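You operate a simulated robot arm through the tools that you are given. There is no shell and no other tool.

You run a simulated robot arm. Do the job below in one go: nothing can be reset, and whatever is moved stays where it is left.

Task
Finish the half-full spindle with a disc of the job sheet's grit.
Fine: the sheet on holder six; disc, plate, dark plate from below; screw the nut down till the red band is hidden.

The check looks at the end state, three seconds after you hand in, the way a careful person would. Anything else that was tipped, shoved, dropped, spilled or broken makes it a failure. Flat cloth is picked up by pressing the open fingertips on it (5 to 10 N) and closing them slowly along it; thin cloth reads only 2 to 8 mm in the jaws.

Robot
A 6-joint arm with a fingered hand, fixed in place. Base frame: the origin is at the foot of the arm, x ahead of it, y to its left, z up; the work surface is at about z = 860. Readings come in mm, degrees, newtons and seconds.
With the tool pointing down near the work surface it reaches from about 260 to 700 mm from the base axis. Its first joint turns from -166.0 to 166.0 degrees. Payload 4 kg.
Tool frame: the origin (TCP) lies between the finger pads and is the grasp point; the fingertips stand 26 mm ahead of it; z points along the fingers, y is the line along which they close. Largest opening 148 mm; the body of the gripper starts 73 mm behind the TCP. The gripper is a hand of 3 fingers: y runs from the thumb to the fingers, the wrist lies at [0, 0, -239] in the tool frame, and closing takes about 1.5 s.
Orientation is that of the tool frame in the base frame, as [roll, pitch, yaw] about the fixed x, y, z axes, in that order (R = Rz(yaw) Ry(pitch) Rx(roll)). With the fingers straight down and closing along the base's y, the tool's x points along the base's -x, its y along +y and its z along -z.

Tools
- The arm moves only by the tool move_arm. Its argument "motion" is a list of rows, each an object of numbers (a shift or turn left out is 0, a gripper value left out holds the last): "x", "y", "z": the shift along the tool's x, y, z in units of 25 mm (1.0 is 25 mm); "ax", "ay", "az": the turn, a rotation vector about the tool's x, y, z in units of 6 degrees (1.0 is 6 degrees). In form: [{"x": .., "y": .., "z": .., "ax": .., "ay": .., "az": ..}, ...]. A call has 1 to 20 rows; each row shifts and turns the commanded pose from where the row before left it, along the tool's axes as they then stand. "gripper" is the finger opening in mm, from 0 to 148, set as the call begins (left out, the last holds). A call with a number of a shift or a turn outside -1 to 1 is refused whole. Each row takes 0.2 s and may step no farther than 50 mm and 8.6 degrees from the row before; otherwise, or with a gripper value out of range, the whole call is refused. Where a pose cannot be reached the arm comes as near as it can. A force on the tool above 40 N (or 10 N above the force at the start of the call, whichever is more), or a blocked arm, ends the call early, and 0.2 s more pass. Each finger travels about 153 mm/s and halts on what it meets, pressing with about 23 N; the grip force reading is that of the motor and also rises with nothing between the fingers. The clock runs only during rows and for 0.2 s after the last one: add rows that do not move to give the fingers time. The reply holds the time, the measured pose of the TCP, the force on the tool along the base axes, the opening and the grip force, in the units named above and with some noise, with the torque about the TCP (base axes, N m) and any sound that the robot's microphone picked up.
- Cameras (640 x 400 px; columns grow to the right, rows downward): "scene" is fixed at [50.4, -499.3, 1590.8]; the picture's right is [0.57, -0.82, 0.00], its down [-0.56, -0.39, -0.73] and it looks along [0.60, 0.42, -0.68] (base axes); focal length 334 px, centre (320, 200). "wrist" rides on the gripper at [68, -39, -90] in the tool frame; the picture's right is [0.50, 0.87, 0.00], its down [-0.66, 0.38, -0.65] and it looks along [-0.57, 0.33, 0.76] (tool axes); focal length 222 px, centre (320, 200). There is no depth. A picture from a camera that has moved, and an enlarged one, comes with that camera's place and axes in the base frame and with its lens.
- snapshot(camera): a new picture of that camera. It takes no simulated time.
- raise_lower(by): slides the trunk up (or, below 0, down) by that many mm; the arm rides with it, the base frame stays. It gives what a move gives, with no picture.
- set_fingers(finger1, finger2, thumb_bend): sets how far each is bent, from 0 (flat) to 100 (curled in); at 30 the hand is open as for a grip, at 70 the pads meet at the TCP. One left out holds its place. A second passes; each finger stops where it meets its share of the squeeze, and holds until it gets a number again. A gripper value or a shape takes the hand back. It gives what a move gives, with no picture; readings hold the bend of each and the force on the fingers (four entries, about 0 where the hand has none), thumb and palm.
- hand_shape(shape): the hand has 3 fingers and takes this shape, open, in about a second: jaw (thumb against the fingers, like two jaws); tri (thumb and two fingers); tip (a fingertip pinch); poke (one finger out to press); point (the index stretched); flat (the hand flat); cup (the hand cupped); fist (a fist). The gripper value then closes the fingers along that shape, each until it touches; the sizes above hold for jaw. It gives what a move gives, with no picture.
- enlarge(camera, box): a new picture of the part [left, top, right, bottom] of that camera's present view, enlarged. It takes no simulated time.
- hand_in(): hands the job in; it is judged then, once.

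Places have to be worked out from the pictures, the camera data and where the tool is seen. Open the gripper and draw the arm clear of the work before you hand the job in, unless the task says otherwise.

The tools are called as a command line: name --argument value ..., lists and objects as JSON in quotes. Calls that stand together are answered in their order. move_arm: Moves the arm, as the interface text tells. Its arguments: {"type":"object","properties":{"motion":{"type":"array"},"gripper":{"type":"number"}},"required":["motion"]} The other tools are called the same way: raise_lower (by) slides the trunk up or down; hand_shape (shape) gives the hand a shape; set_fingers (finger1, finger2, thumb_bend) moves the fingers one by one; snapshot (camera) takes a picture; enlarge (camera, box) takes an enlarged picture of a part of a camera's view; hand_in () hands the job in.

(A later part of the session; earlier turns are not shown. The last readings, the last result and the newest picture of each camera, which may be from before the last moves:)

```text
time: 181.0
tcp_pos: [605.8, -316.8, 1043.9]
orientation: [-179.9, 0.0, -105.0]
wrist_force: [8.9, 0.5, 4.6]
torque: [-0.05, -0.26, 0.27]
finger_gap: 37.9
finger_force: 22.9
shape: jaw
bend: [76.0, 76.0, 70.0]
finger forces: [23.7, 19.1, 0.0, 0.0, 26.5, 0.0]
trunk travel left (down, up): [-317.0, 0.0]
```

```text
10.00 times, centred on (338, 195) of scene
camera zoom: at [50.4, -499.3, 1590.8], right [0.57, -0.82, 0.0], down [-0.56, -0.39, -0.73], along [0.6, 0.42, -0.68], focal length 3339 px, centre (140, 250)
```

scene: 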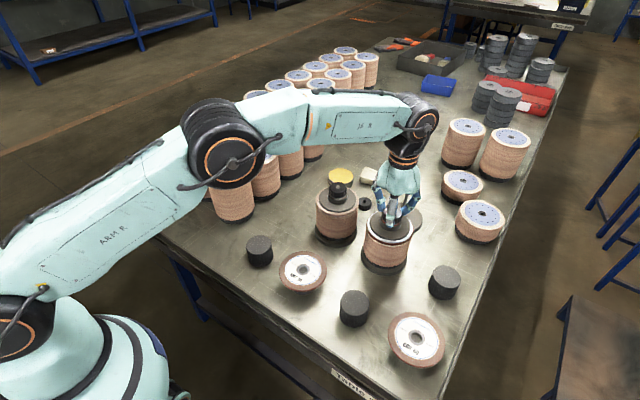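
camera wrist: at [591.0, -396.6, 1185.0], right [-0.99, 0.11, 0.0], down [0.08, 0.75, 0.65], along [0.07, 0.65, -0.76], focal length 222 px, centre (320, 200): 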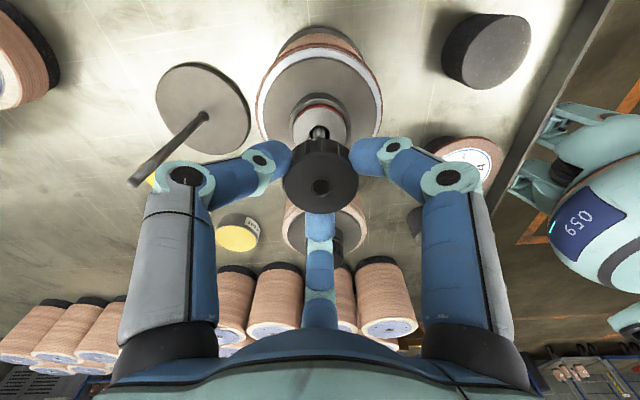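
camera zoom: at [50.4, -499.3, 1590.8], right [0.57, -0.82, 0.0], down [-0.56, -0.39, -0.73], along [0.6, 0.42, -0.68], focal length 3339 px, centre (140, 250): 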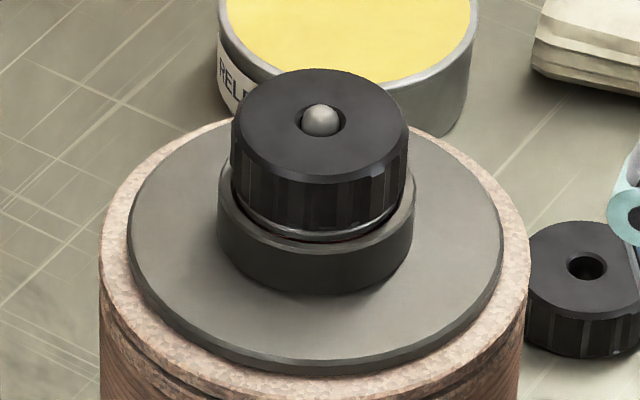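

The reference spindle shows its band fully hidden; ours needs a bit more. I open and prepare another stroke.

move_arm --motion '[{}, {}, {}, {}]' --gripper 64

enlarge --camera "wrist" --box '[240, 90, 400, 220]'

enlarge --camera "scene" --box '[375, 200, 415, 240]'

```text
time: 182.0
tcp_pos: [603.7, -318.1, 1042.6]
orientation: [-179.9, 0.0, -105.1]
wrist_force: [-0.6, -0.1, 0.3]
torque: [-0.03, -0.01, 0.0]
finger_gap: 63.6
finger_force: 0.0
shape: jaw
bend: [77.0, 77.0, 70.0]
finger forces: [0.0, 0.0, 0.1, 0.0, 0.0, 0.0]
trunk travel left (down, up): [-317.0, 0.0]
```

```text
3.08 times, centred on (320, 155) of wrist
camera zoom: at [624.6, -393.4, 1133.3], right [-0.97, -0.26, 0.0], down [-0.2, 0.73, 0.65], along [-0.17, 0.63, -0.76], focal length 684 px, centre (320, 338)
```

zoom: 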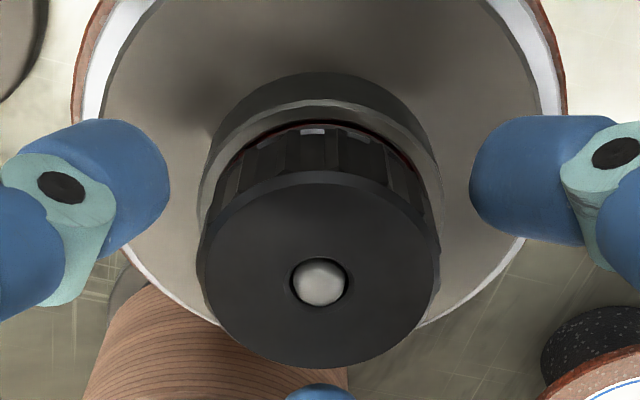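

```text
10.00 times, centred on (395, 220) of scene
camera zoom: at [50.4, -499.3, 1590.8], right [0.57, -0.82, 0.0], down [-0.56, -0.39, -0.73], along [0.6, 0.42, -0.68], focal length 3339 px, centre (-430, 0)
```

zoom: 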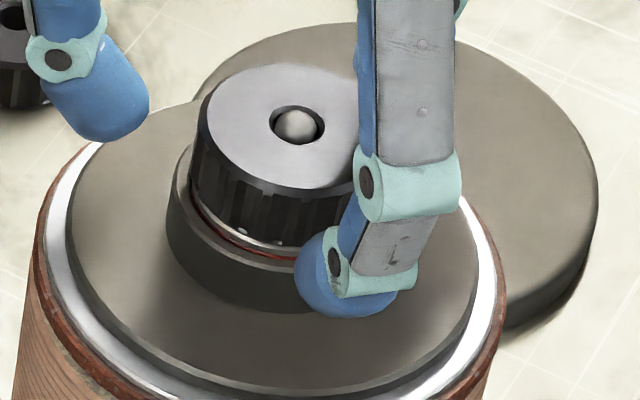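

Nearly hidden. I shift the hand to centre on the nut (+1.5, -2.8 mm) and turn back 240°.

move_arm --motion '[{"x": 0.093, "y": -0.087}, {"az": -1}, {"az": -1}, {"az": -1}, {"az": -1}, {"az": -1}, {"az": -1}, {"az": -1}, {"az": -1}, {"az": -1}, {"az": -1}, {"az": -1}, {"az": -1}, {"az": -1}, {"az": -1}, {"az": -1}, {"az": -1}, {"az": -1}, {"az": -1}, {"az": -1}]'

move_arm --motion '[{"az": -1}, {"az": -1}, {"az": -1}, {"az": -1}, {"az": -1}, {"az": -1}, {"az": -1}, {"az": -1}, {"az": -1}, {"az": -1}, {"az": -1}, {"az": -1}, {"az": -1}, {"az": -1}, {"az": -1}, {"az": -1}, {"az": -1}, {"az": -1}, {"az": -1}, {}]'

enlarge --camera "wrist" --box '[220, 80, 420, 240]'

enlarge --camera "scene" --box '[370, 190, 420, 240]'

```text
time: 186.2
tcp_pos: [605.7, -321.4, 1042.7]
orientation: [180.0, -0.1, 9.0]
wrist_force: [0.2, -0.3, -0.9]
torque: [0.02, 0.0, -0.02]
finger_gap: 63.2
finger_force: 0.1
shape: jaw
bend: [77.0, 77.0, 70.0]
finger forces: [0.1, 0.1, 0.1, 0.0, 0.0, 0.0]
trunk travel left (down, up): [-317.0, 0.0]
```

```text
time: 190.4
tcp_pos: [605.8, -321.2, 1043.0]
orientation: [179.9, 0.0, 123.1]
wrist_force: [0.5, 0.8, -0.9]
torque: [-0.01, 0.0, -0.01]
finger_gap: 63.4
finger_force: 0.1
shape: jaw
bend: [77.0, 77.0, 70.0]
finger forces: [0.0, 0.0, 0.0, 0.1, 0.1, 0.1]
trunk travel left (down, up): [-317.0, 0.0]
```

```text
2.50 times, centred on (320, 160) of wrist
camera zoom: at [536.5, -285.7, 1133.4], right [0.45, 0.89, 0.0], down [0.67, -0.34, 0.65], along [0.58, -0.3, -0.76], focal length 555 px, centre (320, 300)
```

zoom: 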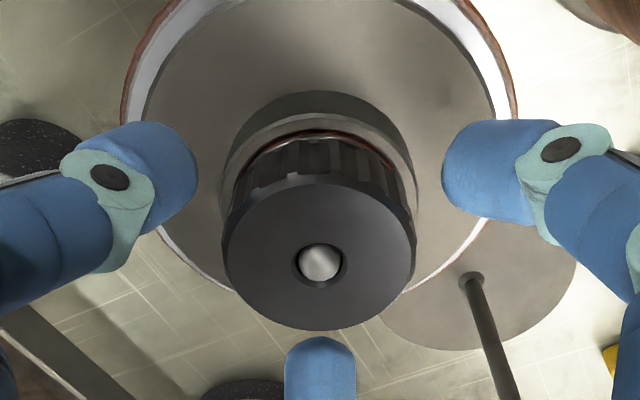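

```text
8.00 times, centred on (395, 215) of scene
camera zoom: at [50.4, -499.3, 1590.8], right [0.57, -0.82, 0.0], down [-0.56, -0.39, -0.73], along [0.6, 0.42, -0.68], focal length 2671 px, centre (-280, 80)
```

zoom: 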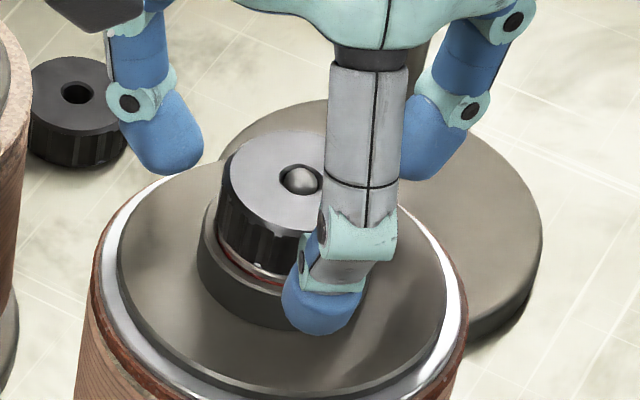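

Centred around the nut. I lower 2 mm, close again, and check the forces.

move_arm --motion '[{"z": 0.08}, {}]'

move_arm --motion '[{}, {}, {}, {}, {}]' --gripper 34

```text
time: 191.0
tcp_pos: [606.2, -321.0, 1041.7]
orientation: [179.8, 0.0, 123.0]
wrist_force: [-0.3, -0.1, 0.0]
torque: [0.02, -0.02, 0.02]
finger_gap: 63.6
finger_force: 0.1
shape: jaw
bend: [77.0, 77.0, 70.0]
finger forces: [0.1, 0.0, 0.0, 0.0, 0.0, 0.0]
trunk travel left (down, up): [-317.0, 0.0]
```

```text
time: 192.2
tcp_pos: [606.0, -321.0, 1041.1]
orientation: [179.9, 0.0, 123.0]
wrist_force: [-1.9, 0.0, -2.5]
torque: [-0.02, 0.05, 0.0]
finger_gap: 39.2
finger_force: 23.0
shape: jaw
bend: [76.0, 76.0, 70.0]
finger forces: [20.6, 20.2, 0.0, 0.1, 21.8, 0.0]
trunk travel left (down, up): [-317.0, 0.0]
```

Good, small forces. I turn 30° at a time and watch.

move_arm --motion '[{"az": 1, "x": 0.004, "z": 0.001}, {"az": 1, "x": 0.004, "z": 0.001}, {"az": 1, "x": 0.004, "z": 0.001}, {"az": 1, "x": 0.004, "z": 0.001}, {"az": 1, "x": 0.004, "z": 0.001}, {}]'

move_arm --motion '[{"az": 1, "x": 0.004, "z": 0.001}, {"az": 1, "x": 0.004, "z": 0.001}, {"az": 1, "x": 0.004, "z": 0.001}, {"az": 1, "x": 0.004, "z": 0.001}, {"az": 1, "x": 0.004, "z": 0.001}, {}]'

enlarge --camera "scene" --box '[375, 200, 415, 240]'

enlarge --camera "wrist" --box '[240, 90, 400, 220]'

```text
time: 193.6
tcp_pos: [605.7, -321.1, 1041.5]
orientation: [-180.0, -0.2, 93.0]
wrist_force: [-3.0, -6.6, -3.4]
torque: [-0.12, 0.11, 0.24]
finger_gap: 38.6
finger_force: 23.2
shape: jaw
bend: [76.0, 76.0, 70.0]
finger forces: [23.0, 20.0, 0.1, 0.0, 25.2, 0.0]
trunk travel left (down, up): [-317.0, 0.0]
```

```text
time: 195.0
tcp_pos: [606.7, -321.5, 1040.5]
orientation: [180.0, -0.2, 62.9]
wrist_force: [-3.8, 1.2, -7.5]
torque: [0.07, 0.1, 0.27]
finger_gap: 38.4
finger_force: 22.9
shape: jaw
bend: [76.0, 76.0, 70.0]
finger forces: [25.1, 18.4, 0.0, 0.0, 26.4, 0.0]
trunk travel left (down, up): [-317.0, 0.0]
```

```text
10.00 times, centred on (395, 220) of scene
camera zoom: at [50.4, -499.3, 1590.8], right [0.57, -0.82, 0.0], down [-0.56, -0.39, -0.73], along [0.6, 0.42, -0.68], focal length 3339 px, centre (-430, 0)
```

zoom: 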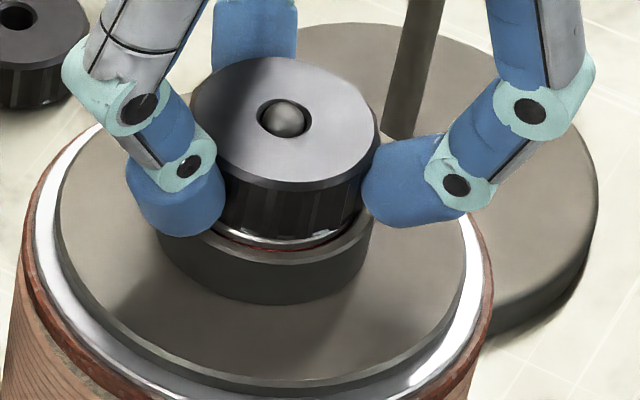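

```text
3.08 times, centred on (320, 155) of wrist
camera zoom: at [602.2, -242.1, 1131.0], right [1.0, 0.05, 0.0], down [0.04, -0.76, 0.65], along [0.03, -0.65, -0.76], focal length 684 px, centre (320, 338)
```

zoom: 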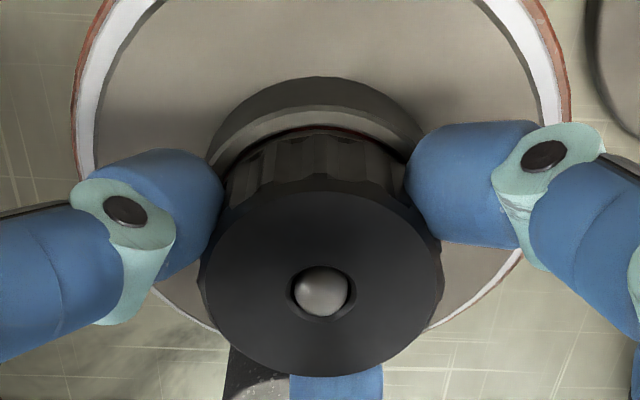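

The band is now almost gone. I ease the side and pull forces and turn another 60°.

move_arm --motion '[{"x": -0.006, "y": -0.029, "z": 0.04}, {}]'

move_arm --motion '[{"az": 1, "x": 0.004, "z": 0.002}, {"az": 1, "x": 0.004, "z": 0.002}, {"az": 1, "x": 0.004, "z": 0.002}, {"az": 1, "x": 0.004, "z": 0.002}, {"az": 1, "x": 0.004, "z": 0.002}, {}]'

enlarge --camera "scene" --box '[375, 200, 415, 240]'

```text
time: 195.6
tcp_pos: [605.7, -319.9, 1040.0]
orientation: [179.9, -0.1, 62.9]
wrist_force: [-1.1, 0.1, -3.6]
torque: [0.07, 0.05, 0.23]
finger_gap: 38.3
finger_force: 23.2
shape: jaw
bend: [76.0, 76.0, 70.0]
finger forces: [25.4, 19.3, 0.1, 0.1, 24.9, 0.0]
trunk travel left (down, up): [-317.0, 0.0]
```

```text
time: 197.0
tcp_pos: [605.6, -320.0, 1039.2]
orientation: [180.0, -0.1, 32.9]
wrist_force: [-4.1, 0.2, -0.6]
torque: [0.11, 0.06, 0.43]
finger_gap: 38.4
finger_force: 23.3
shape: jaw
bend: [76.0, 76.0, 70.0]
finger forces: [26.5, 18.4, 0.0, 0.1, 27.1, 0.0]
trunk travel left (down, up): [-317.0, 0.0]
```

```text
10.00 times, centred on (395, 220) of scene
camera zoom: at [50.4, -499.3, 1590.8], right [0.57, -0.82, 0.0], down [-0.56, -0.39, -0.73], along [0.6, 0.42, -0.68], focal length 3339 px, centre (-430, 0)
```

zoom: 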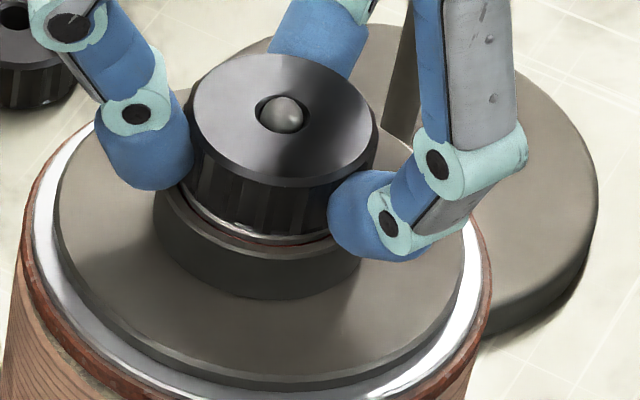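

move_arm --motion '[{"x": -0.023, "y": -0.015}, {"az": 1, "x": 0.004, "z": 0.001}, {"az": 1, "x": 0.004, "z": 0.001}, {"az": 1, "x": 0.004, "z": 0.001}, {"az": 1, "x": 0.004, "z": 0.001}, {"az": 1, "x": 0.004, "z": 0.001}, {}]'

enlarge --camera "scene" --box '[375, 200, 415, 240]'

enlarge --camera "wrist" --box '[280, 100, 370, 170]'

```text
time: 198.6
tcp_pos: [605.4, -319.5, 1039.2]
orientation: [180.0, -0.1, 2.9]
wrist_force: [-0.6, 0.9, -1.8]
torque: [0.17, -0.12, 0.4]
finger_gap: 37.6
finger_force: 22.9
shape: jaw
bend: [76.0, 76.0, 70.0]
finger forces: [28.0, 18.0, 0.0, 0.0, 24.7, 0.0]
trunk travel left (down, up): [-317.0, 0.0]
```

```text
10.00 times, centred on (395, 220) of scene
camera zoom: at [50.4, -499.3, 1590.8], right [0.57, -0.82, 0.0], down [-0.56, -0.39, -0.73], along [0.6, 0.42, -0.68], focal length 3339 px, centre (-430, 0)
```

zoom: 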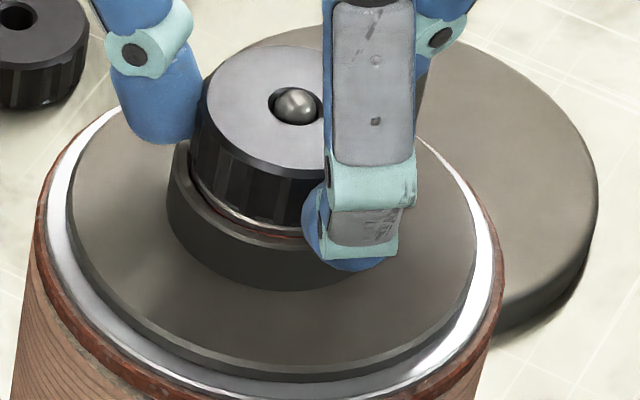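

```text
5.71 times, centred on (325, 135) of wrist
camera zoom: at [670.9, -276.6, 1129.9], right [0.54, -0.84, 0.0], down [-0.64, -0.41, 0.65], along [-0.55, -0.35, -0.76], focal length 1269 px, centre (291, 571)
```

zoom: 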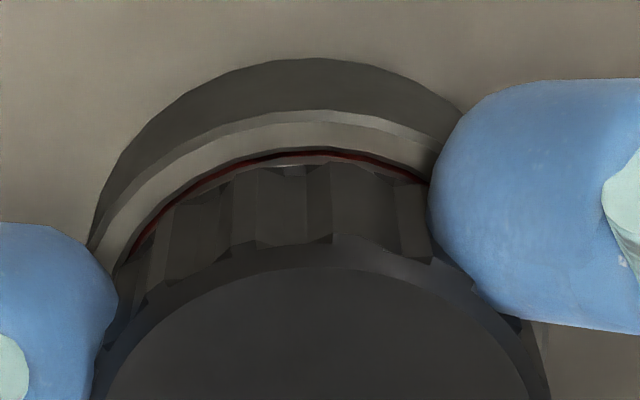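

A hairline of red is still visible in the gap. I turn another 30° + 30°.

move_arm --motion '[{"az": 1, "x": 0.004, "z": 0.002}, {"az": 1, "x": 0.004, "z": 0.002}, {"az": 1, "x": 0.004, "z": 0.002}, {"az": 1, "x": 0.004, "z": 0.002}, {"az": 1, "x": 0.004, "z": 0.002}, {}]'

enlarge --camera "scene" --box '[375, 200, 415, 240]'

enlarge --camera "wrist" --box '[280, 100, 370, 170]'

```text
time: 200.0
tcp_pos: [607.2, -318.9, 1039.7]
orientation: [-179.9, 0.0, -27.0]
wrist_force: [1.1, 1.1, -1.0]
torque: [0.13, -0.16, 0.48]
finger_gap: 37.2
finger_force: 23.0
shape: jaw
bend: [76.0, 76.0, 70.0]
finger forces: [28.3, 18.1, 0.0, 0.0, 25.8, 0.1]
trunk travel left (down, up): [-317.0, 0.0]
```

```text
10.00 times, centred on (395, 220) of scene
camera zoom: at [50.4, -499.3, 1590.8], right [0.57, -0.82, 0.0], down [-0.56, -0.39, -0.73], along [0.6, 0.42, -0.68], focal length 3339 px, centre (-430, 0)
```

zoom: 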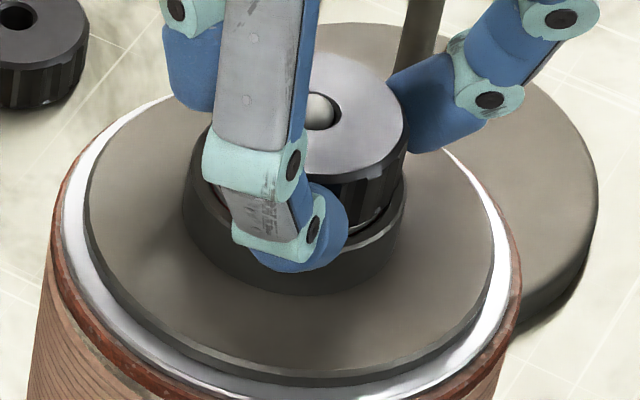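

```text
5.71 times, centred on (325, 135) of wrist
camera zoom: at [684.0, -315.5, 1129.6], right [0.05, -1.0, 0.0], down [-0.76, -0.04, 0.65], along [-0.65, -0.03, -0.76], focal length 1269 px, centre (291, 571)
```

zoom: 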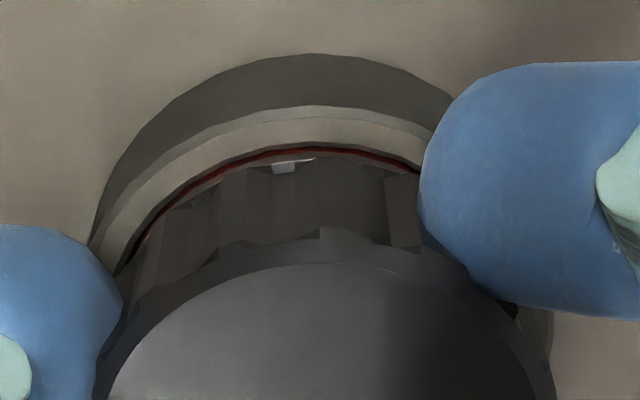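

The spindle is drifting with the hand and the base may be slipping under torque. I release, let things settle, and look before regrasping with downward pressure.

move_arm --motion '[{}, {}, {}, {}]' --gripper 70

move_arm --motion '[{"z": -0.6}, {"z": -0.8}, {"z": -0.8}, {"z": -0.8}, {}]'

enlarge --camera "scene" --box '[375, 200, 415, 240]'

enlarge --camera "scene" --box '[345, 190, 435, 280]'

snapshot --camera "wrist"

```text
time: 201.0
tcp_pos: [605.9, -319.5, 1038.3]
orientation: [-179.8, 0.0, -27.0]
wrist_force: [-0.3, 1.3, -0.5]
torque: [-0.02, 0.0, 0.02]
finger_gap: 69.6
finger_force: 0.0
shape: jaw
bend: [38.0, 38.0, 70.0]
finger forces: [0.1, 0.0, 0.0, 0.0, 0.0, 0.0]
trunk travel left (down, up): [-317.0, 0.0]
```

```text
time: 202.2
tcp_pos: [605.8, -319.6, 1114.5]
orientation: [-179.9, 0.0, -26.9]
wrist_force: [0.1, -0.2, 0.0]
torque: [0.02, 0.0, -0.01]
finger_gap: 69.5
finger_force: 0.0
shape: jaw
bend: [38.0, 38.0, 70.0]
finger forces: [0.0, 0.1, 0.0, 0.0, 0.1, 0.1]
trunk travel left (down, up): [-317.0, 0.0]
```

```text
10.00 times, centred on (395, 220) of scene
camera zoom: at [50.4, -499.3, 1590.8], right [0.57, -0.82, 0.0], down [-0.56, -0.39, -0.73], along [0.6, 0.42, -0.68], focal length 3339 px, centre (-430, 0)
```

zoom: 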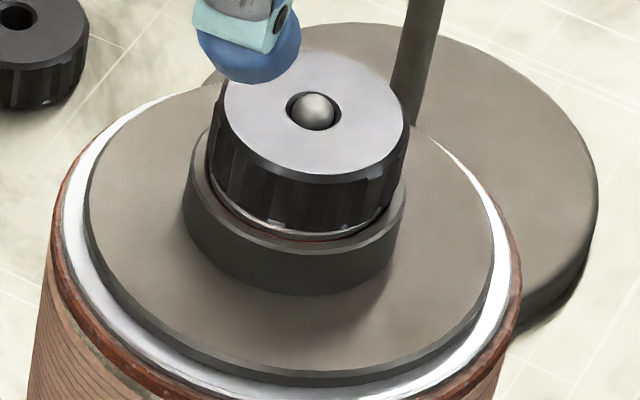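

```text
4.44 times, centred on (390, 235) of scene
camera zoom: at [50.4, -499.3, 1590.8], right [0.57, -0.82, 0.0], down [-0.56, -0.39, -0.73], along [0.6, 0.42, -0.68], focal length 1484 px, centre (9, 44)
```

zoom: 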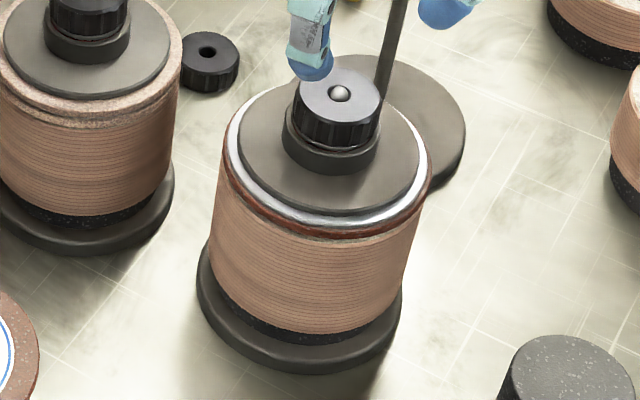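

```text
taken
camera wrist: at [684.2, -315.2, 1204.3], right [0.05, -1.0, 0.0], down [-0.76, -0.04, 0.65], along [-0.65, -0.03, -0.76], focal length 222 px, centre (320, 200)
```

wrist: 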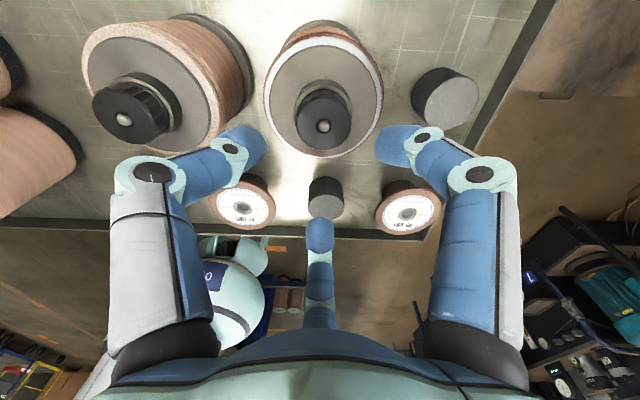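

The assembly stands upright; it has drifted about 13 mm in +x and a hairline of red remains. I turn the hand back to yaw 135 at height and centre over the nut (rod now near (613.3, -320.9)).

move_arm --motion '[{"az": -1}, {"az": -1}, {"az": -1}, {"az": -1}, {"az": -1}, {"az": -1}, {"az": -1}, {"az": -1}, {"az": -1}, {"az": -1}, {"az": -1}, {"az": -1}, {"az": -1}, {"az": -1}, {"az": -1}, {"az": -1}, {"az": -1}, {"az": -1}, {"az": -1}, {"az": -1}]'

move_arm --motion '[{"az": -1}, {"az": -1}, {"az": -1}, {"az": -1}, {"az": -1}, {"az": -1}, {"az": -1}, {"x": -0.254, "y": 0.141}, {}, {}]'

snapshot --camera "wrist"

enlarge --camera "wrist" --box '[270, 70, 370, 170]'

```text
time: 206.4
tcp_pos: [605.3, -318.6, 1114.9]
orientation: [179.9, 0.0, 93.0]
wrist_force: [0.3, 0.6, 0.0]
torque: [0.01, -0.01, -0.01]
finger_gap: 69.5
finger_force: 0.0
shape: jaw
bend: [38.0, 38.0, 70.0]
finger forces: [0.1, 0.0, 0.1, 0.0, 0.1, 0.0]
trunk travel left (down, up): [-317.0, 0.0]
```

```text
time: 208.6
tcp_pos: [612.0, -322.4, 1114.2]
orientation: [179.9, 0.0, 135.0]
wrist_force: [-0.1, -0.4, 0.0]
torque: [0.0, 0.02, 0.0]
finger_gap: 69.7
finger_force: 0.1
shape: jaw
bend: [38.0, 38.0, 70.0]
finger forces: [0.0, 0.0, 0.1, 0.0, 0.0, 0.1]
trunk travel left (down, up): [-317.0, 0.0]
```

```text
taken
camera wrist: at [537.5, -301.3, 1204.3], right [0.26, 0.97, 0.0], down [0.73, -0.2, 0.65], along [0.63, -0.17, -0.76], focal length 222 px, centre (320, 200)
```

wrist: 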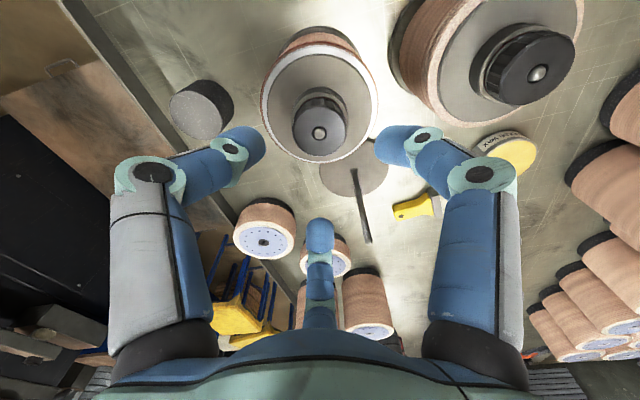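

```text
4.00 times, centred on (320, 120) of wrist
camera zoom: at [537.5, -301.3, 1204.3], right [0.26, 0.97, 0.0], down [0.73, -0.2, 0.65], along [0.63, -0.17, -0.76], focal length 888 px, centre (320, 520)
```

zoom: 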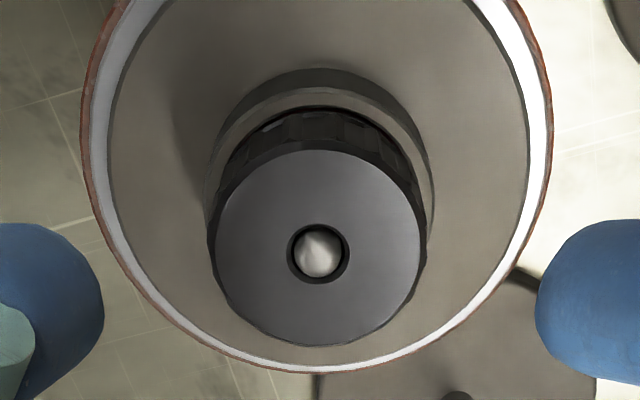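

I correct by (-1.7, 0) and lower around the nut to TCP z≈1041, then close.

move_arm --motion '[{"x": 0.048, "y": -0.048}, {"z": 0.73}, {"z": 0.73}, {"z": 0.73}, {"z": 0.73}, {}]'

enlarge --camera "wrist" --box '[220, 80, 420, 240]'

move_arm --motion '[{}, {}, {}, {}, {}]' --gripper 34

enlarge --camera "wrist" --box '[220, 80, 420, 240]'

```text
time: 210.0
tcp_pos: [611.2, -322.4, 1042.0]
orientation: [179.9, 0.1, 135.0]
wrist_force: [0.4, 0.7, 0.4]
torque: [0.03, 0.02, 0.0]
finger_gap: 69.5
finger_force: 0.2
shape: jaw
bend: [38.0, 38.0, 70.0]
finger forces: [0.1, 0.0, 0.0, 0.0, 0.0, 0.0]
trunk travel left (down, up): [-317.0, 0.0]
```

```text
2.50 times, centred on (320, 160) of wrist
camera zoom: at [535.5, -301.4, 1131.4], right [0.26, 0.97, 0.0], down [0.73, -0.2, 0.65], along [0.63, -0.17, -0.76], focal length 555 px, centre (320, 300)
```

zoom: 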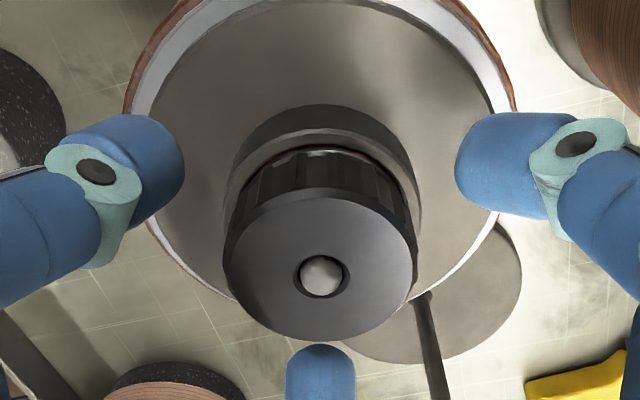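

```text
time: 211.2
tcp_pos: [611.2, -322.0, 1041.2]
orientation: [179.9, 0.0, 135.0]
wrist_force: [-0.2, -0.6, -2.6]
torque: [0.0, 0.01, 0.01]
finger_gap: 39.3
finger_force: 22.9
shape: jaw
bend: [76.0, 76.0, 70.0]
finger forces: [20.4, 21.1, 0.0, 0.0, 20.6, 0.0]
trunk travel left (down, up): [-317.0, 0.0]
```

```text
2.50 times, centred on (320, 160) of wrist
camera zoom: at [535.8, -301.6, 1131.3], right [0.26, 0.97, 0.0], down [0.73, -0.2, 0.65], along [0.63, -0.17, -0.76], focal length 555 px, centre (320, 300)
```

zoom: 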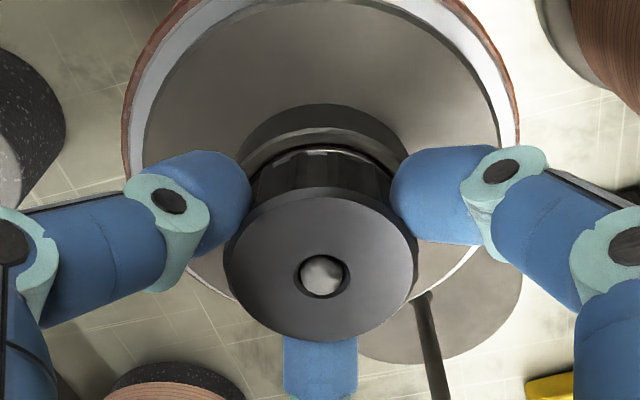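

Balanced grip. I press down lightly (2.5 mm command) and turn 30°.

move_arm --motion '[{"z": 0.06}, {"z": 0.06}, {"az": 1, "x": 0.004}, {"az": 1, "x": 0.004}, {"az": 1, "x": 0.004}, {"az": 1, "x": 0.004}, {"az": 1, "x": 0.004}, {}]'

enlarge --camera "scene" --box '[375, 200, 415, 240]'

enlarge --camera "wrist" --box '[280, 100, 370, 170]'

```text
time: 213.0
tcp_pos: [609.4, -321.0, 1039.4]
orientation: [179.9, -0.1, 104.8]
wrist_force: [-3.7, -7.2, 11.7]
torque: [-0.05, 0.27, 0.58]
finger_gap: 38.4
finger_force: 22.7
shape: jaw
bend: [77.0, 77.0, 70.0]
finger forces: [27.4, 20.0, 0.0, 0.0, 30.0, 0.1]
trunk travel left (down, up): [-317.0, 0.0]
```

```text
10.00 times, centred on (395, 220) of scene
camera zoom: at [50.4, -499.3, 1590.8], right [0.57, -0.82, 0.0], down [-0.56, -0.39, -0.73], along [0.6, 0.42, -0.68], focal length 3339 px, centre (-430, 0)
```

zoom: 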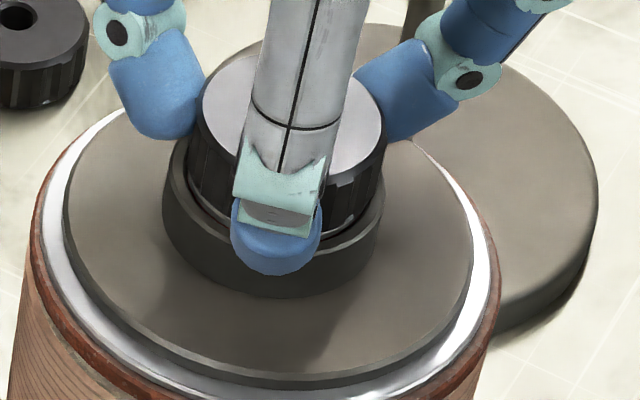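

```text
5.71 times, centred on (325, 135) of wrist
camera zoom: at [554.2, -266.1, 1129.1], right [0.71, 0.71, 0.0], down [0.53, -0.54, 0.65], along [0.46, -0.46, -0.76], focal length 1269 px, centre (291, 571)
```

zoom: 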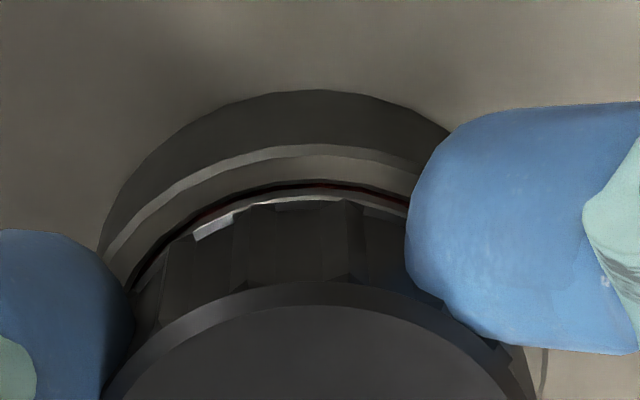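

move_arm --motion '[{"x": -0.04, "y": -0.04}, {"az": 1, "x": 0.004}, {"az": 1, "x": 0.004}, {"az": 1, "x": 0.004}, {"az": 1, "x": 0.004}, {"az": 1, "x": 0.004}, {}]'

enlarge --camera "scene" --box '[375, 200, 415, 240]'

enlarge --camera "wrist" --box '[280, 100, 370, 170]'

```text
time: 214.6
tcp_pos: [609.1, -320.4, 1038.2]
orientation: [180.0, 0.0, 74.9]
wrist_force: [-3.1, 0.5, 3.2]
torque: [0.2, 0.29, 0.72]
finger_gap: 37.0
finger_force: 22.9
shape: jaw
bend: [76.0, 77.0, 71.0]
finger forces: [29.7, 17.3, 0.0, 0.1, 29.3, 0.1]
trunk travel left (down, up): [-317.0, 0.0]
```

```text
10.00 times, centred on (395, 220) of scene
camera zoom: at [50.4, -499.3, 1590.8], right [0.57, -0.82, 0.0], down [-0.56, -0.39, -0.73], along [0.6, 0.42, -0.68], focal length 3339 px, centre (-430, 0)
```

zoom: 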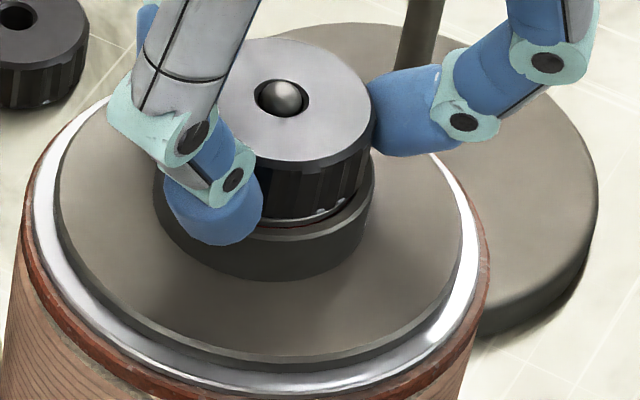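

```text
5.71 times, centred on (325, 135) of wrist
camera zoom: at [589.4, -245.7, 1128.5], right [0.97, 0.26, 0.0], down [0.19, -0.73, 0.65], along [0.17, -0.63, -0.76], focal length 1269 px, centre (291, 571)
```

zoom: 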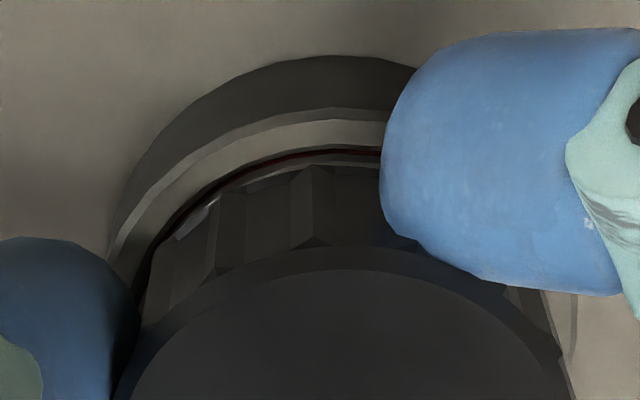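

Torque has risen to 0.7 N m. I release, rise, and inspect the band closely against the finished reference spindle.

move_arm --motion '[{}, {}, {}, {}]' --gripper 70

move_arm --motion '[{"z": -0.6}, {"z": -0.8}, {"z": -0.8}, {"z": -0.8}, {"z": -0.4}, {}]'

enlarge --camera "scene" --box '[380, 205, 410, 235]'

enlarge --camera "scene" --box '[323, 180, 353, 210]'

enlarge --camera "wrist" --box '[270, 70, 370, 150]'

```text
time: 215.6
tcp_pos: [609.9, -322.4, 1037.5]
orientation: [179.9, -0.1, 74.9]
wrist_force: [0.5, -0.5, 1.2]
torque: [0.01, 0.01, 0.02]
finger_gap: 69.5
finger_force: 0.1
shape: jaw
bend: [38.0, 38.0, 70.0]
finger forces: [0.1, 0.1, 0.0, 0.0, 0.0, 0.0]
trunk travel left (down, up): [-317.0, 0.0]
```

```text
time: 217.0
tcp_pos: [611.1, -320.0, 1123.9]
orientation: [179.9, -0.1, 75.0]
wrist_force: [0.4, -0.5, 0.6]
torque: [0.01, -0.01, 0.0]
finger_gap: 69.2
finger_force: 0.0
shape: jaw
bend: [38.0, 38.0, 70.0]
finger forces: [0.0, 0.1, 0.1, 0.1, 0.1, 0.1]
trunk travel left (down, up): [-317.0, 0.0]
```

```text
13.33 times, centred on (395, 220) of scene
camera zoom: at [50.4, -499.3, 1590.8], right [0.57, -0.82, 0.0], down [-0.56, -0.39, -0.73], along [0.6, 0.42, -0.68], focal length 4452 px, centre (-680, -67)
```

zoom: 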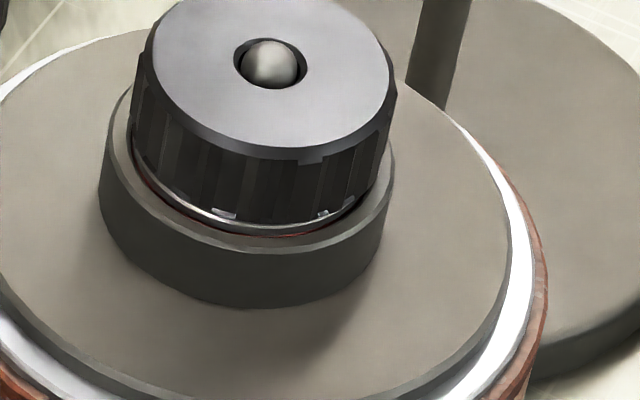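

```text
13.33 times, centred on (338, 195) of scene
camera zoom: at [50.4, -499.3, 1590.8], right [0.57, -0.82, 0.0], down [-0.56, -0.39, -0.73], along [0.6, 0.42, -0.68], focal length 4452 px, centre (80, 267)
```

zoom: 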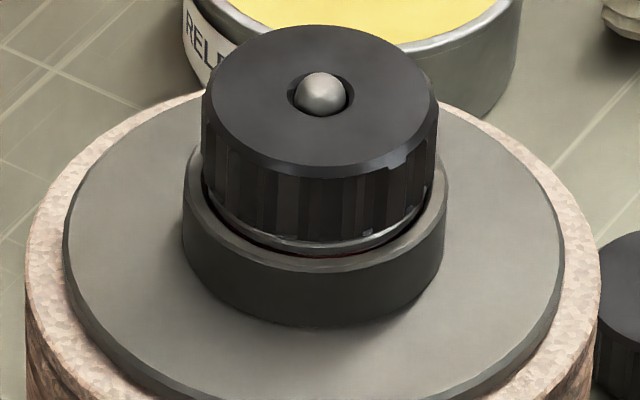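

```text
5.00 times, centred on (320, 110) of wrist
camera zoom: at [590.2, -245.5, 1213.8], right [0.97, 0.26, 0.0], down [0.19, -0.73, 0.65], along [0.17, -0.63, -0.76], focal length 1111 px, centre (320, 650)
```

zoom: 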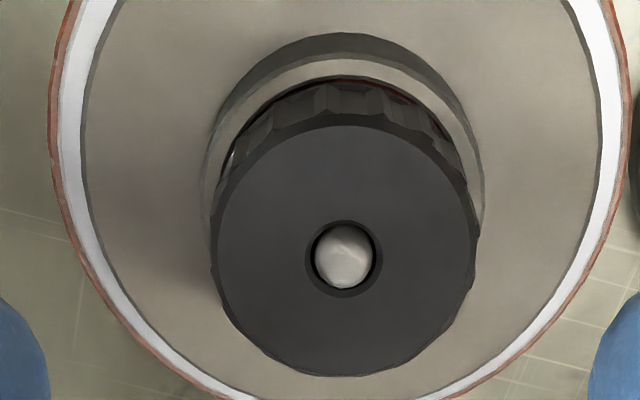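

A faint red hint remains, slightly more than the reference. I regrasp for one more stroke: the rod is now near (612.6, -312), so I move the hand there at yaw 135.

move_arm --motion '[{"az": -1}, {"az": -1}, {"az": -1}, {"az": -1}, {"az": -1}, {"az": -1}, {"az": -1}, {"az": -1}, {"az": -1}, {"az": -1}, {"x": 0.195, "y": 0.274}, {}]'

enlarge --camera "wrist" --box '[270, 70, 370, 150]'

snapshot --camera "scene"

```text
time: 219.6
tcp_pos: [611.5, -313.3, 1123.9]
orientation: [179.9, -0.1, 134.9]
wrist_force: [-0.8, -0.3, -0.1]
torque: [0.02, -0.06, -0.02]
finger_gap: 69.6
finger_force: 0.0
shape: jaw
bend: [38.0, 38.0, 70.0]
finger forces: [0.0, 0.0, 0.1, 0.1, 0.0, 0.0]
trunk travel left (down, up): [-317.0, 0.0]
```

```text
5.00 times, centred on (320, 110) of wrist
camera zoom: at [536.1, -293.1, 1213.7], right [0.26, 0.97, 0.0], down [0.73, -0.2, 0.65], along [0.63, -0.17, -0.76], focal length 1111 px, centre (320, 650)
```

zoom: 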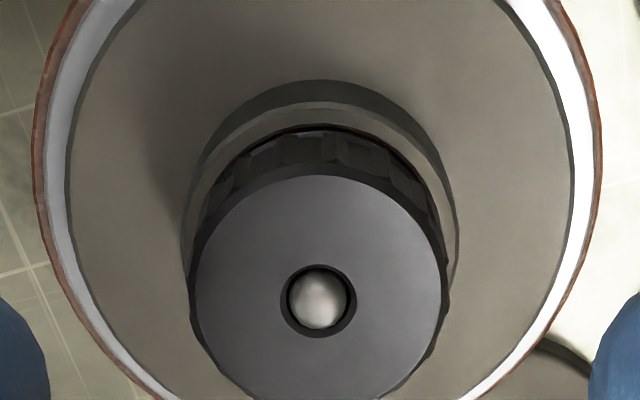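

```text
taken
```

scene: 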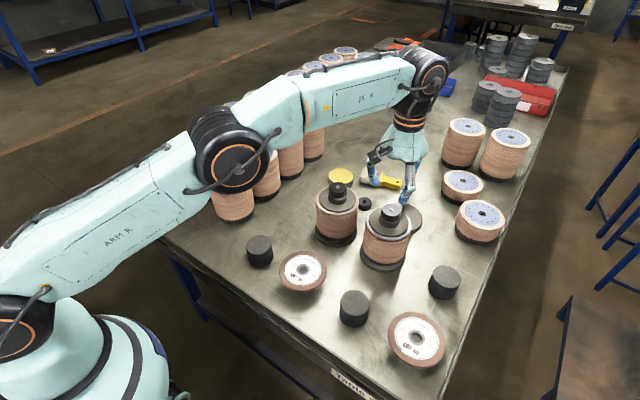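

Perfectly centred. I descend, close, press down slightly and turn, this time also easing the spindle back toward its original place.

move_arm --motion '[{"y": -0.03}, {"z": 0.663}, {"z": 0.663}, {"z": 0.663}, {"z": 0.663}, {"z": 0.663}, {}]'

move_arm --motion '[{}, {}, {}, {}, {}]' --gripper 34

move_arm --motion '[{"z": 0.06}, {"z": 0.06}, {"az": 1, "x": 0.0035, "y": -0.03}, {"az": 1, "x": 0.0035, "y": -0.03}, {"az": 1, "x": 0.0035, "y": -0.03}, {"az": 1, "x": 0.0035, "y": -0.03}, {"az": 1, "x": 0.0035, "y": -0.03}, {}]'

enlarge --camera "scene" --box '[345, 190, 435, 280]'

```text
time: 221.2
tcp_pos: [611.0, -314.7, 1038.9]
orientation: [179.9, 0.0, 135.0]
wrist_force: [0.1, -0.8, 1.0]
torque: [-0.03, 0.01, -0.02]
finger_gap: 69.3
finger_force: 0.0
shape: jaw
bend: [38.0, 38.0, 70.0]
finger forces: [0.0, 0.1, 0.0, 0.0, 0.1, 0.0]
trunk travel left (down, up): [-317.0, 0.0]
```

```text
time: 222.4
tcp_pos: [611.7, -314.5, 1040.2]
orientation: [179.9, 0.0, 135.0]
wrist_force: [0.4, -0.7, -2.7]
torque: [-0.03, -0.01, -0.04]
finger_gap: 39.2
finger_force: 22.9
shape: jaw
bend: [76.0, 76.0, 70.0]
finger forces: [20.1, 21.0, 0.1, 0.0, 20.7, 0.1]
trunk travel left (down, up): [-317.0, 0.0]
```

```text
time: 224.2
tcp_pos: [607.0, -314.9, 1037.9]
orientation: [179.9, -0.1, 105.0]
wrist_force: [-0.9, -3.3, 8.9]
torque: [0.05, 0.24, 0.49]
finger_gap: 38.7
finger_force: 22.8
shape: jaw
bend: [76.0, 77.0, 70.0]
finger forces: [28.5, 18.8, 0.1, 0.0, 29.9, 0.0]
trunk travel left (down, up): [-317.0, 0.0]
```

```text
4.44 times, centred on (390, 235) of scene
camera zoom: at [50.4, -499.3, 1590.8], right [0.57, -0.82, 0.0], down [-0.56, -0.39, -0.73], along [0.6, 0.42, -0.68], focal length 1484 px, centre (9, 44)
```

zoom: 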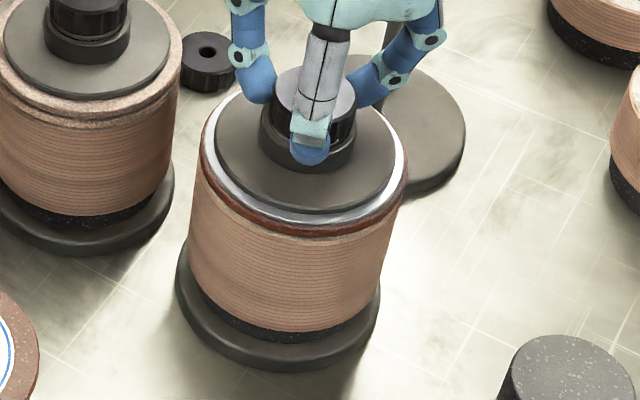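

The spindle follows back without resistance. I continue turning 30° with a shift of about (-4, -5.5) mm.

move_arm --motion '[{"az": 1, "x": -0.04, "y": -0.032}, {"az": 1, "x": -0.04, "y": -0.032}, {"az": 1, "x": -0.04, "y": -0.032}, {"az": 1, "x": -0.04, "y": -0.032}, {"az": 1, "x": -0.04, "y": -0.032}, {}]'

enlarge --camera "scene" --box '[345, 190, 435, 280]'

enlarge --camera "scene" --box '[375, 200, 415, 240]'

```text
time: 225.6
tcp_pos: [603.9, -320.7, 1037.9]
orientation: [-180.0, -0.1, 74.9]
wrist_force: [-0.9, 0.9, -0.4]
torque: [0.2, 0.24, 0.47]
finger_gap: 37.0
finger_force: 22.8
shape: jaw
bend: [76.0, 77.0, 71.0]
finger forces: [28.8, 19.0, 0.0, 0.0, 28.2, 0.0]
trunk travel left (down, up): [-317.0, 0.0]
```

```text
4.44 times, centred on (390, 235) of scene
camera zoom: at [50.4, -499.3, 1590.8], right [0.57, -0.82, 0.0], down [-0.56, -0.39, -0.73], along [0.6, 0.42, -0.68], focal length 1484 px, centre (9, 44)
```

zoom: 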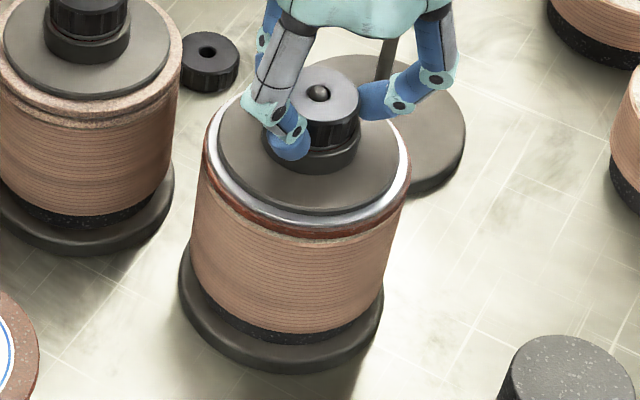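

```text
10.00 times, centred on (395, 220) of scene
camera zoom: at [50.4, -499.3, 1590.8], right [0.57, -0.82, 0.0], down [-0.56, -0.39, -0.73], along [0.6, 0.42, -0.68], focal length 3339 px, centre (-430, 0)
```

zoom: 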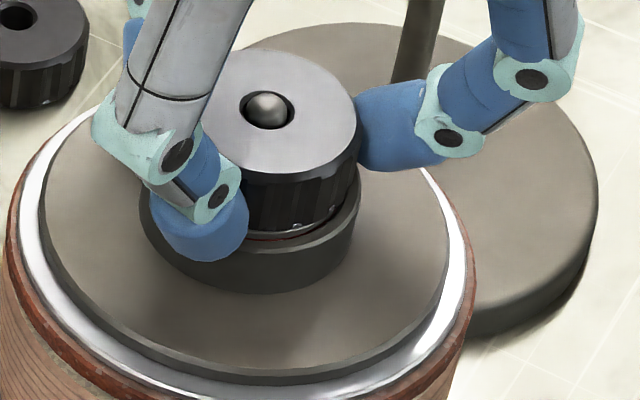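

The nut now sits off-centre in the fingers rather than the spindle moving. I release and inspect.

move_arm --motion '[{}, {}, {}, {}]' --gripper 80

move_arm --motion '[{"z": -0.6}, {"z": -0.8}, {"z": -0.8}, {"z": -0.8}, {"z": -0.4}, {}]'

enlarge --camera "scene" --box '[377, 203, 407, 233]'

enlarge --camera "wrist" --box '[270, 50, 390, 150]'

enlarge --camera "scene" --box '[345, 190, 435, 280]'

```text
time: 226.6
tcp_pos: [603.6, -319.6, 1036.5]
orientation: [180.0, -0.1, 75.0]
wrist_force: [-0.1, -0.5, -0.1]
torque: [0.01, 0.01, 0.0]
finger_gap: 79.5
finger_force: 0.1
shape: jaw
bend: [35.0, 35.0, 70.0]
finger forces: [0.1, 0.0, 0.0, 0.1, 0.0, 0.0]
trunk travel left (down, up): [-317.0, 0.0]
```

```text
time: 228.0
tcp_pos: [603.3, -321.5, 1123.3]
orientation: [180.0, 0.1, 75.0]
wrist_force: [-0.2, 0.4, 0.2]
torque: [0.02, 0.0, 0.01]
finger_gap: 79.6
finger_force: 0.1
shape: jaw
bend: [35.0, 35.0, 70.0]
finger forces: [0.0, 0.0, 0.0, 0.0, 0.1, 0.1]
trunk travel left (down, up): [-317.0, 0.0]
```

```text
13.33 times, centred on (392, 218) of scene
camera zoom: at [50.4, -499.3, 1590.8], right [0.57, -0.82, 0.0], down [-0.56, -0.39, -0.73], along [0.6, 0.42, -0.68], focal length 4452 px, centre (-640, -40)
```

zoom: 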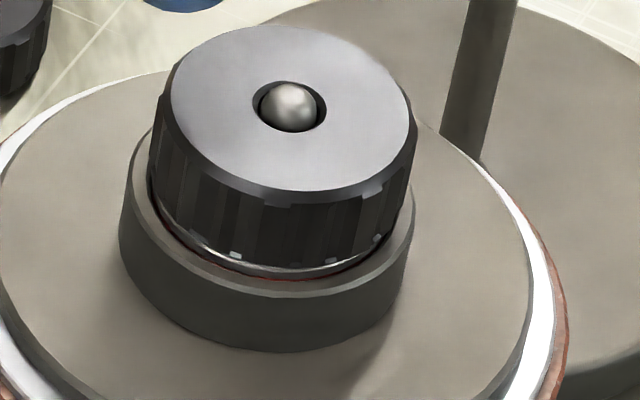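

```text
4.00 times, centred on (330, 100) of wrist
camera zoom: at [583.5, -245.5, 1213.5], right [0.97, 0.26, 0.0], down [0.19, -0.73, 0.65], along [0.17, -0.63, -0.76], focal length 888 px, centre (280, 600)
```

zoom: 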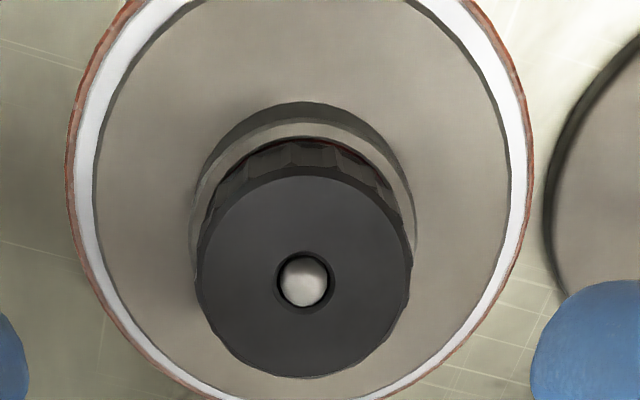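

```text
4.44 times, centred on (390, 235) of scene
camera zoom: at [50.4, -499.3, 1590.8], right [0.57, -0.82, 0.0], down [-0.56, -0.39, -0.73], along [0.6, 0.42, -0.68], focal length 1484 px, centre (9, 44)
```

zoom: 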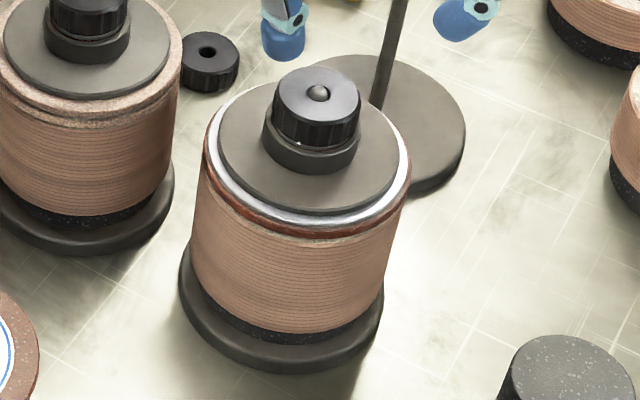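

I compare the two nuts at higher magnification.

enlarge --camera "scene" --box '[382, 212, 404, 228]'

enlarge --camera "scene" --box '[327, 189, 349, 205]'

```text
16.00 times, centred on (393, 220) of scene
camera zoom: at [50.4, -499.3, 1590.8], right [0.57, -0.82, 0.0], down [-0.56, -0.39, -0.73], along [0.6, 0.42, -0.68], focal length 5343 px, centre (-848, -120)
```

zoom: 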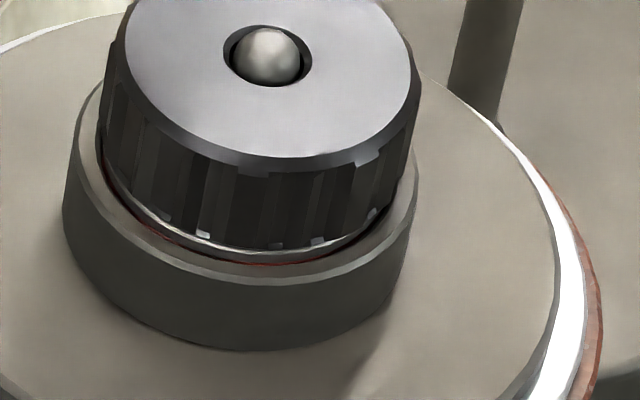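

```text
16.00 times, centred on (338, 197) of scene
camera zoom: at [50.4, -499.3, 1590.8], right [0.57, -0.82, 0.0], down [-0.56, -0.39, -0.73], along [0.6, 0.42, -0.68], focal length 5343 px, centre (32, 248)
```

zoom: 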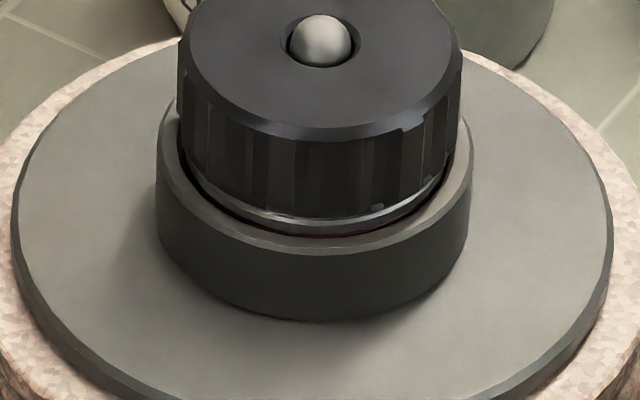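

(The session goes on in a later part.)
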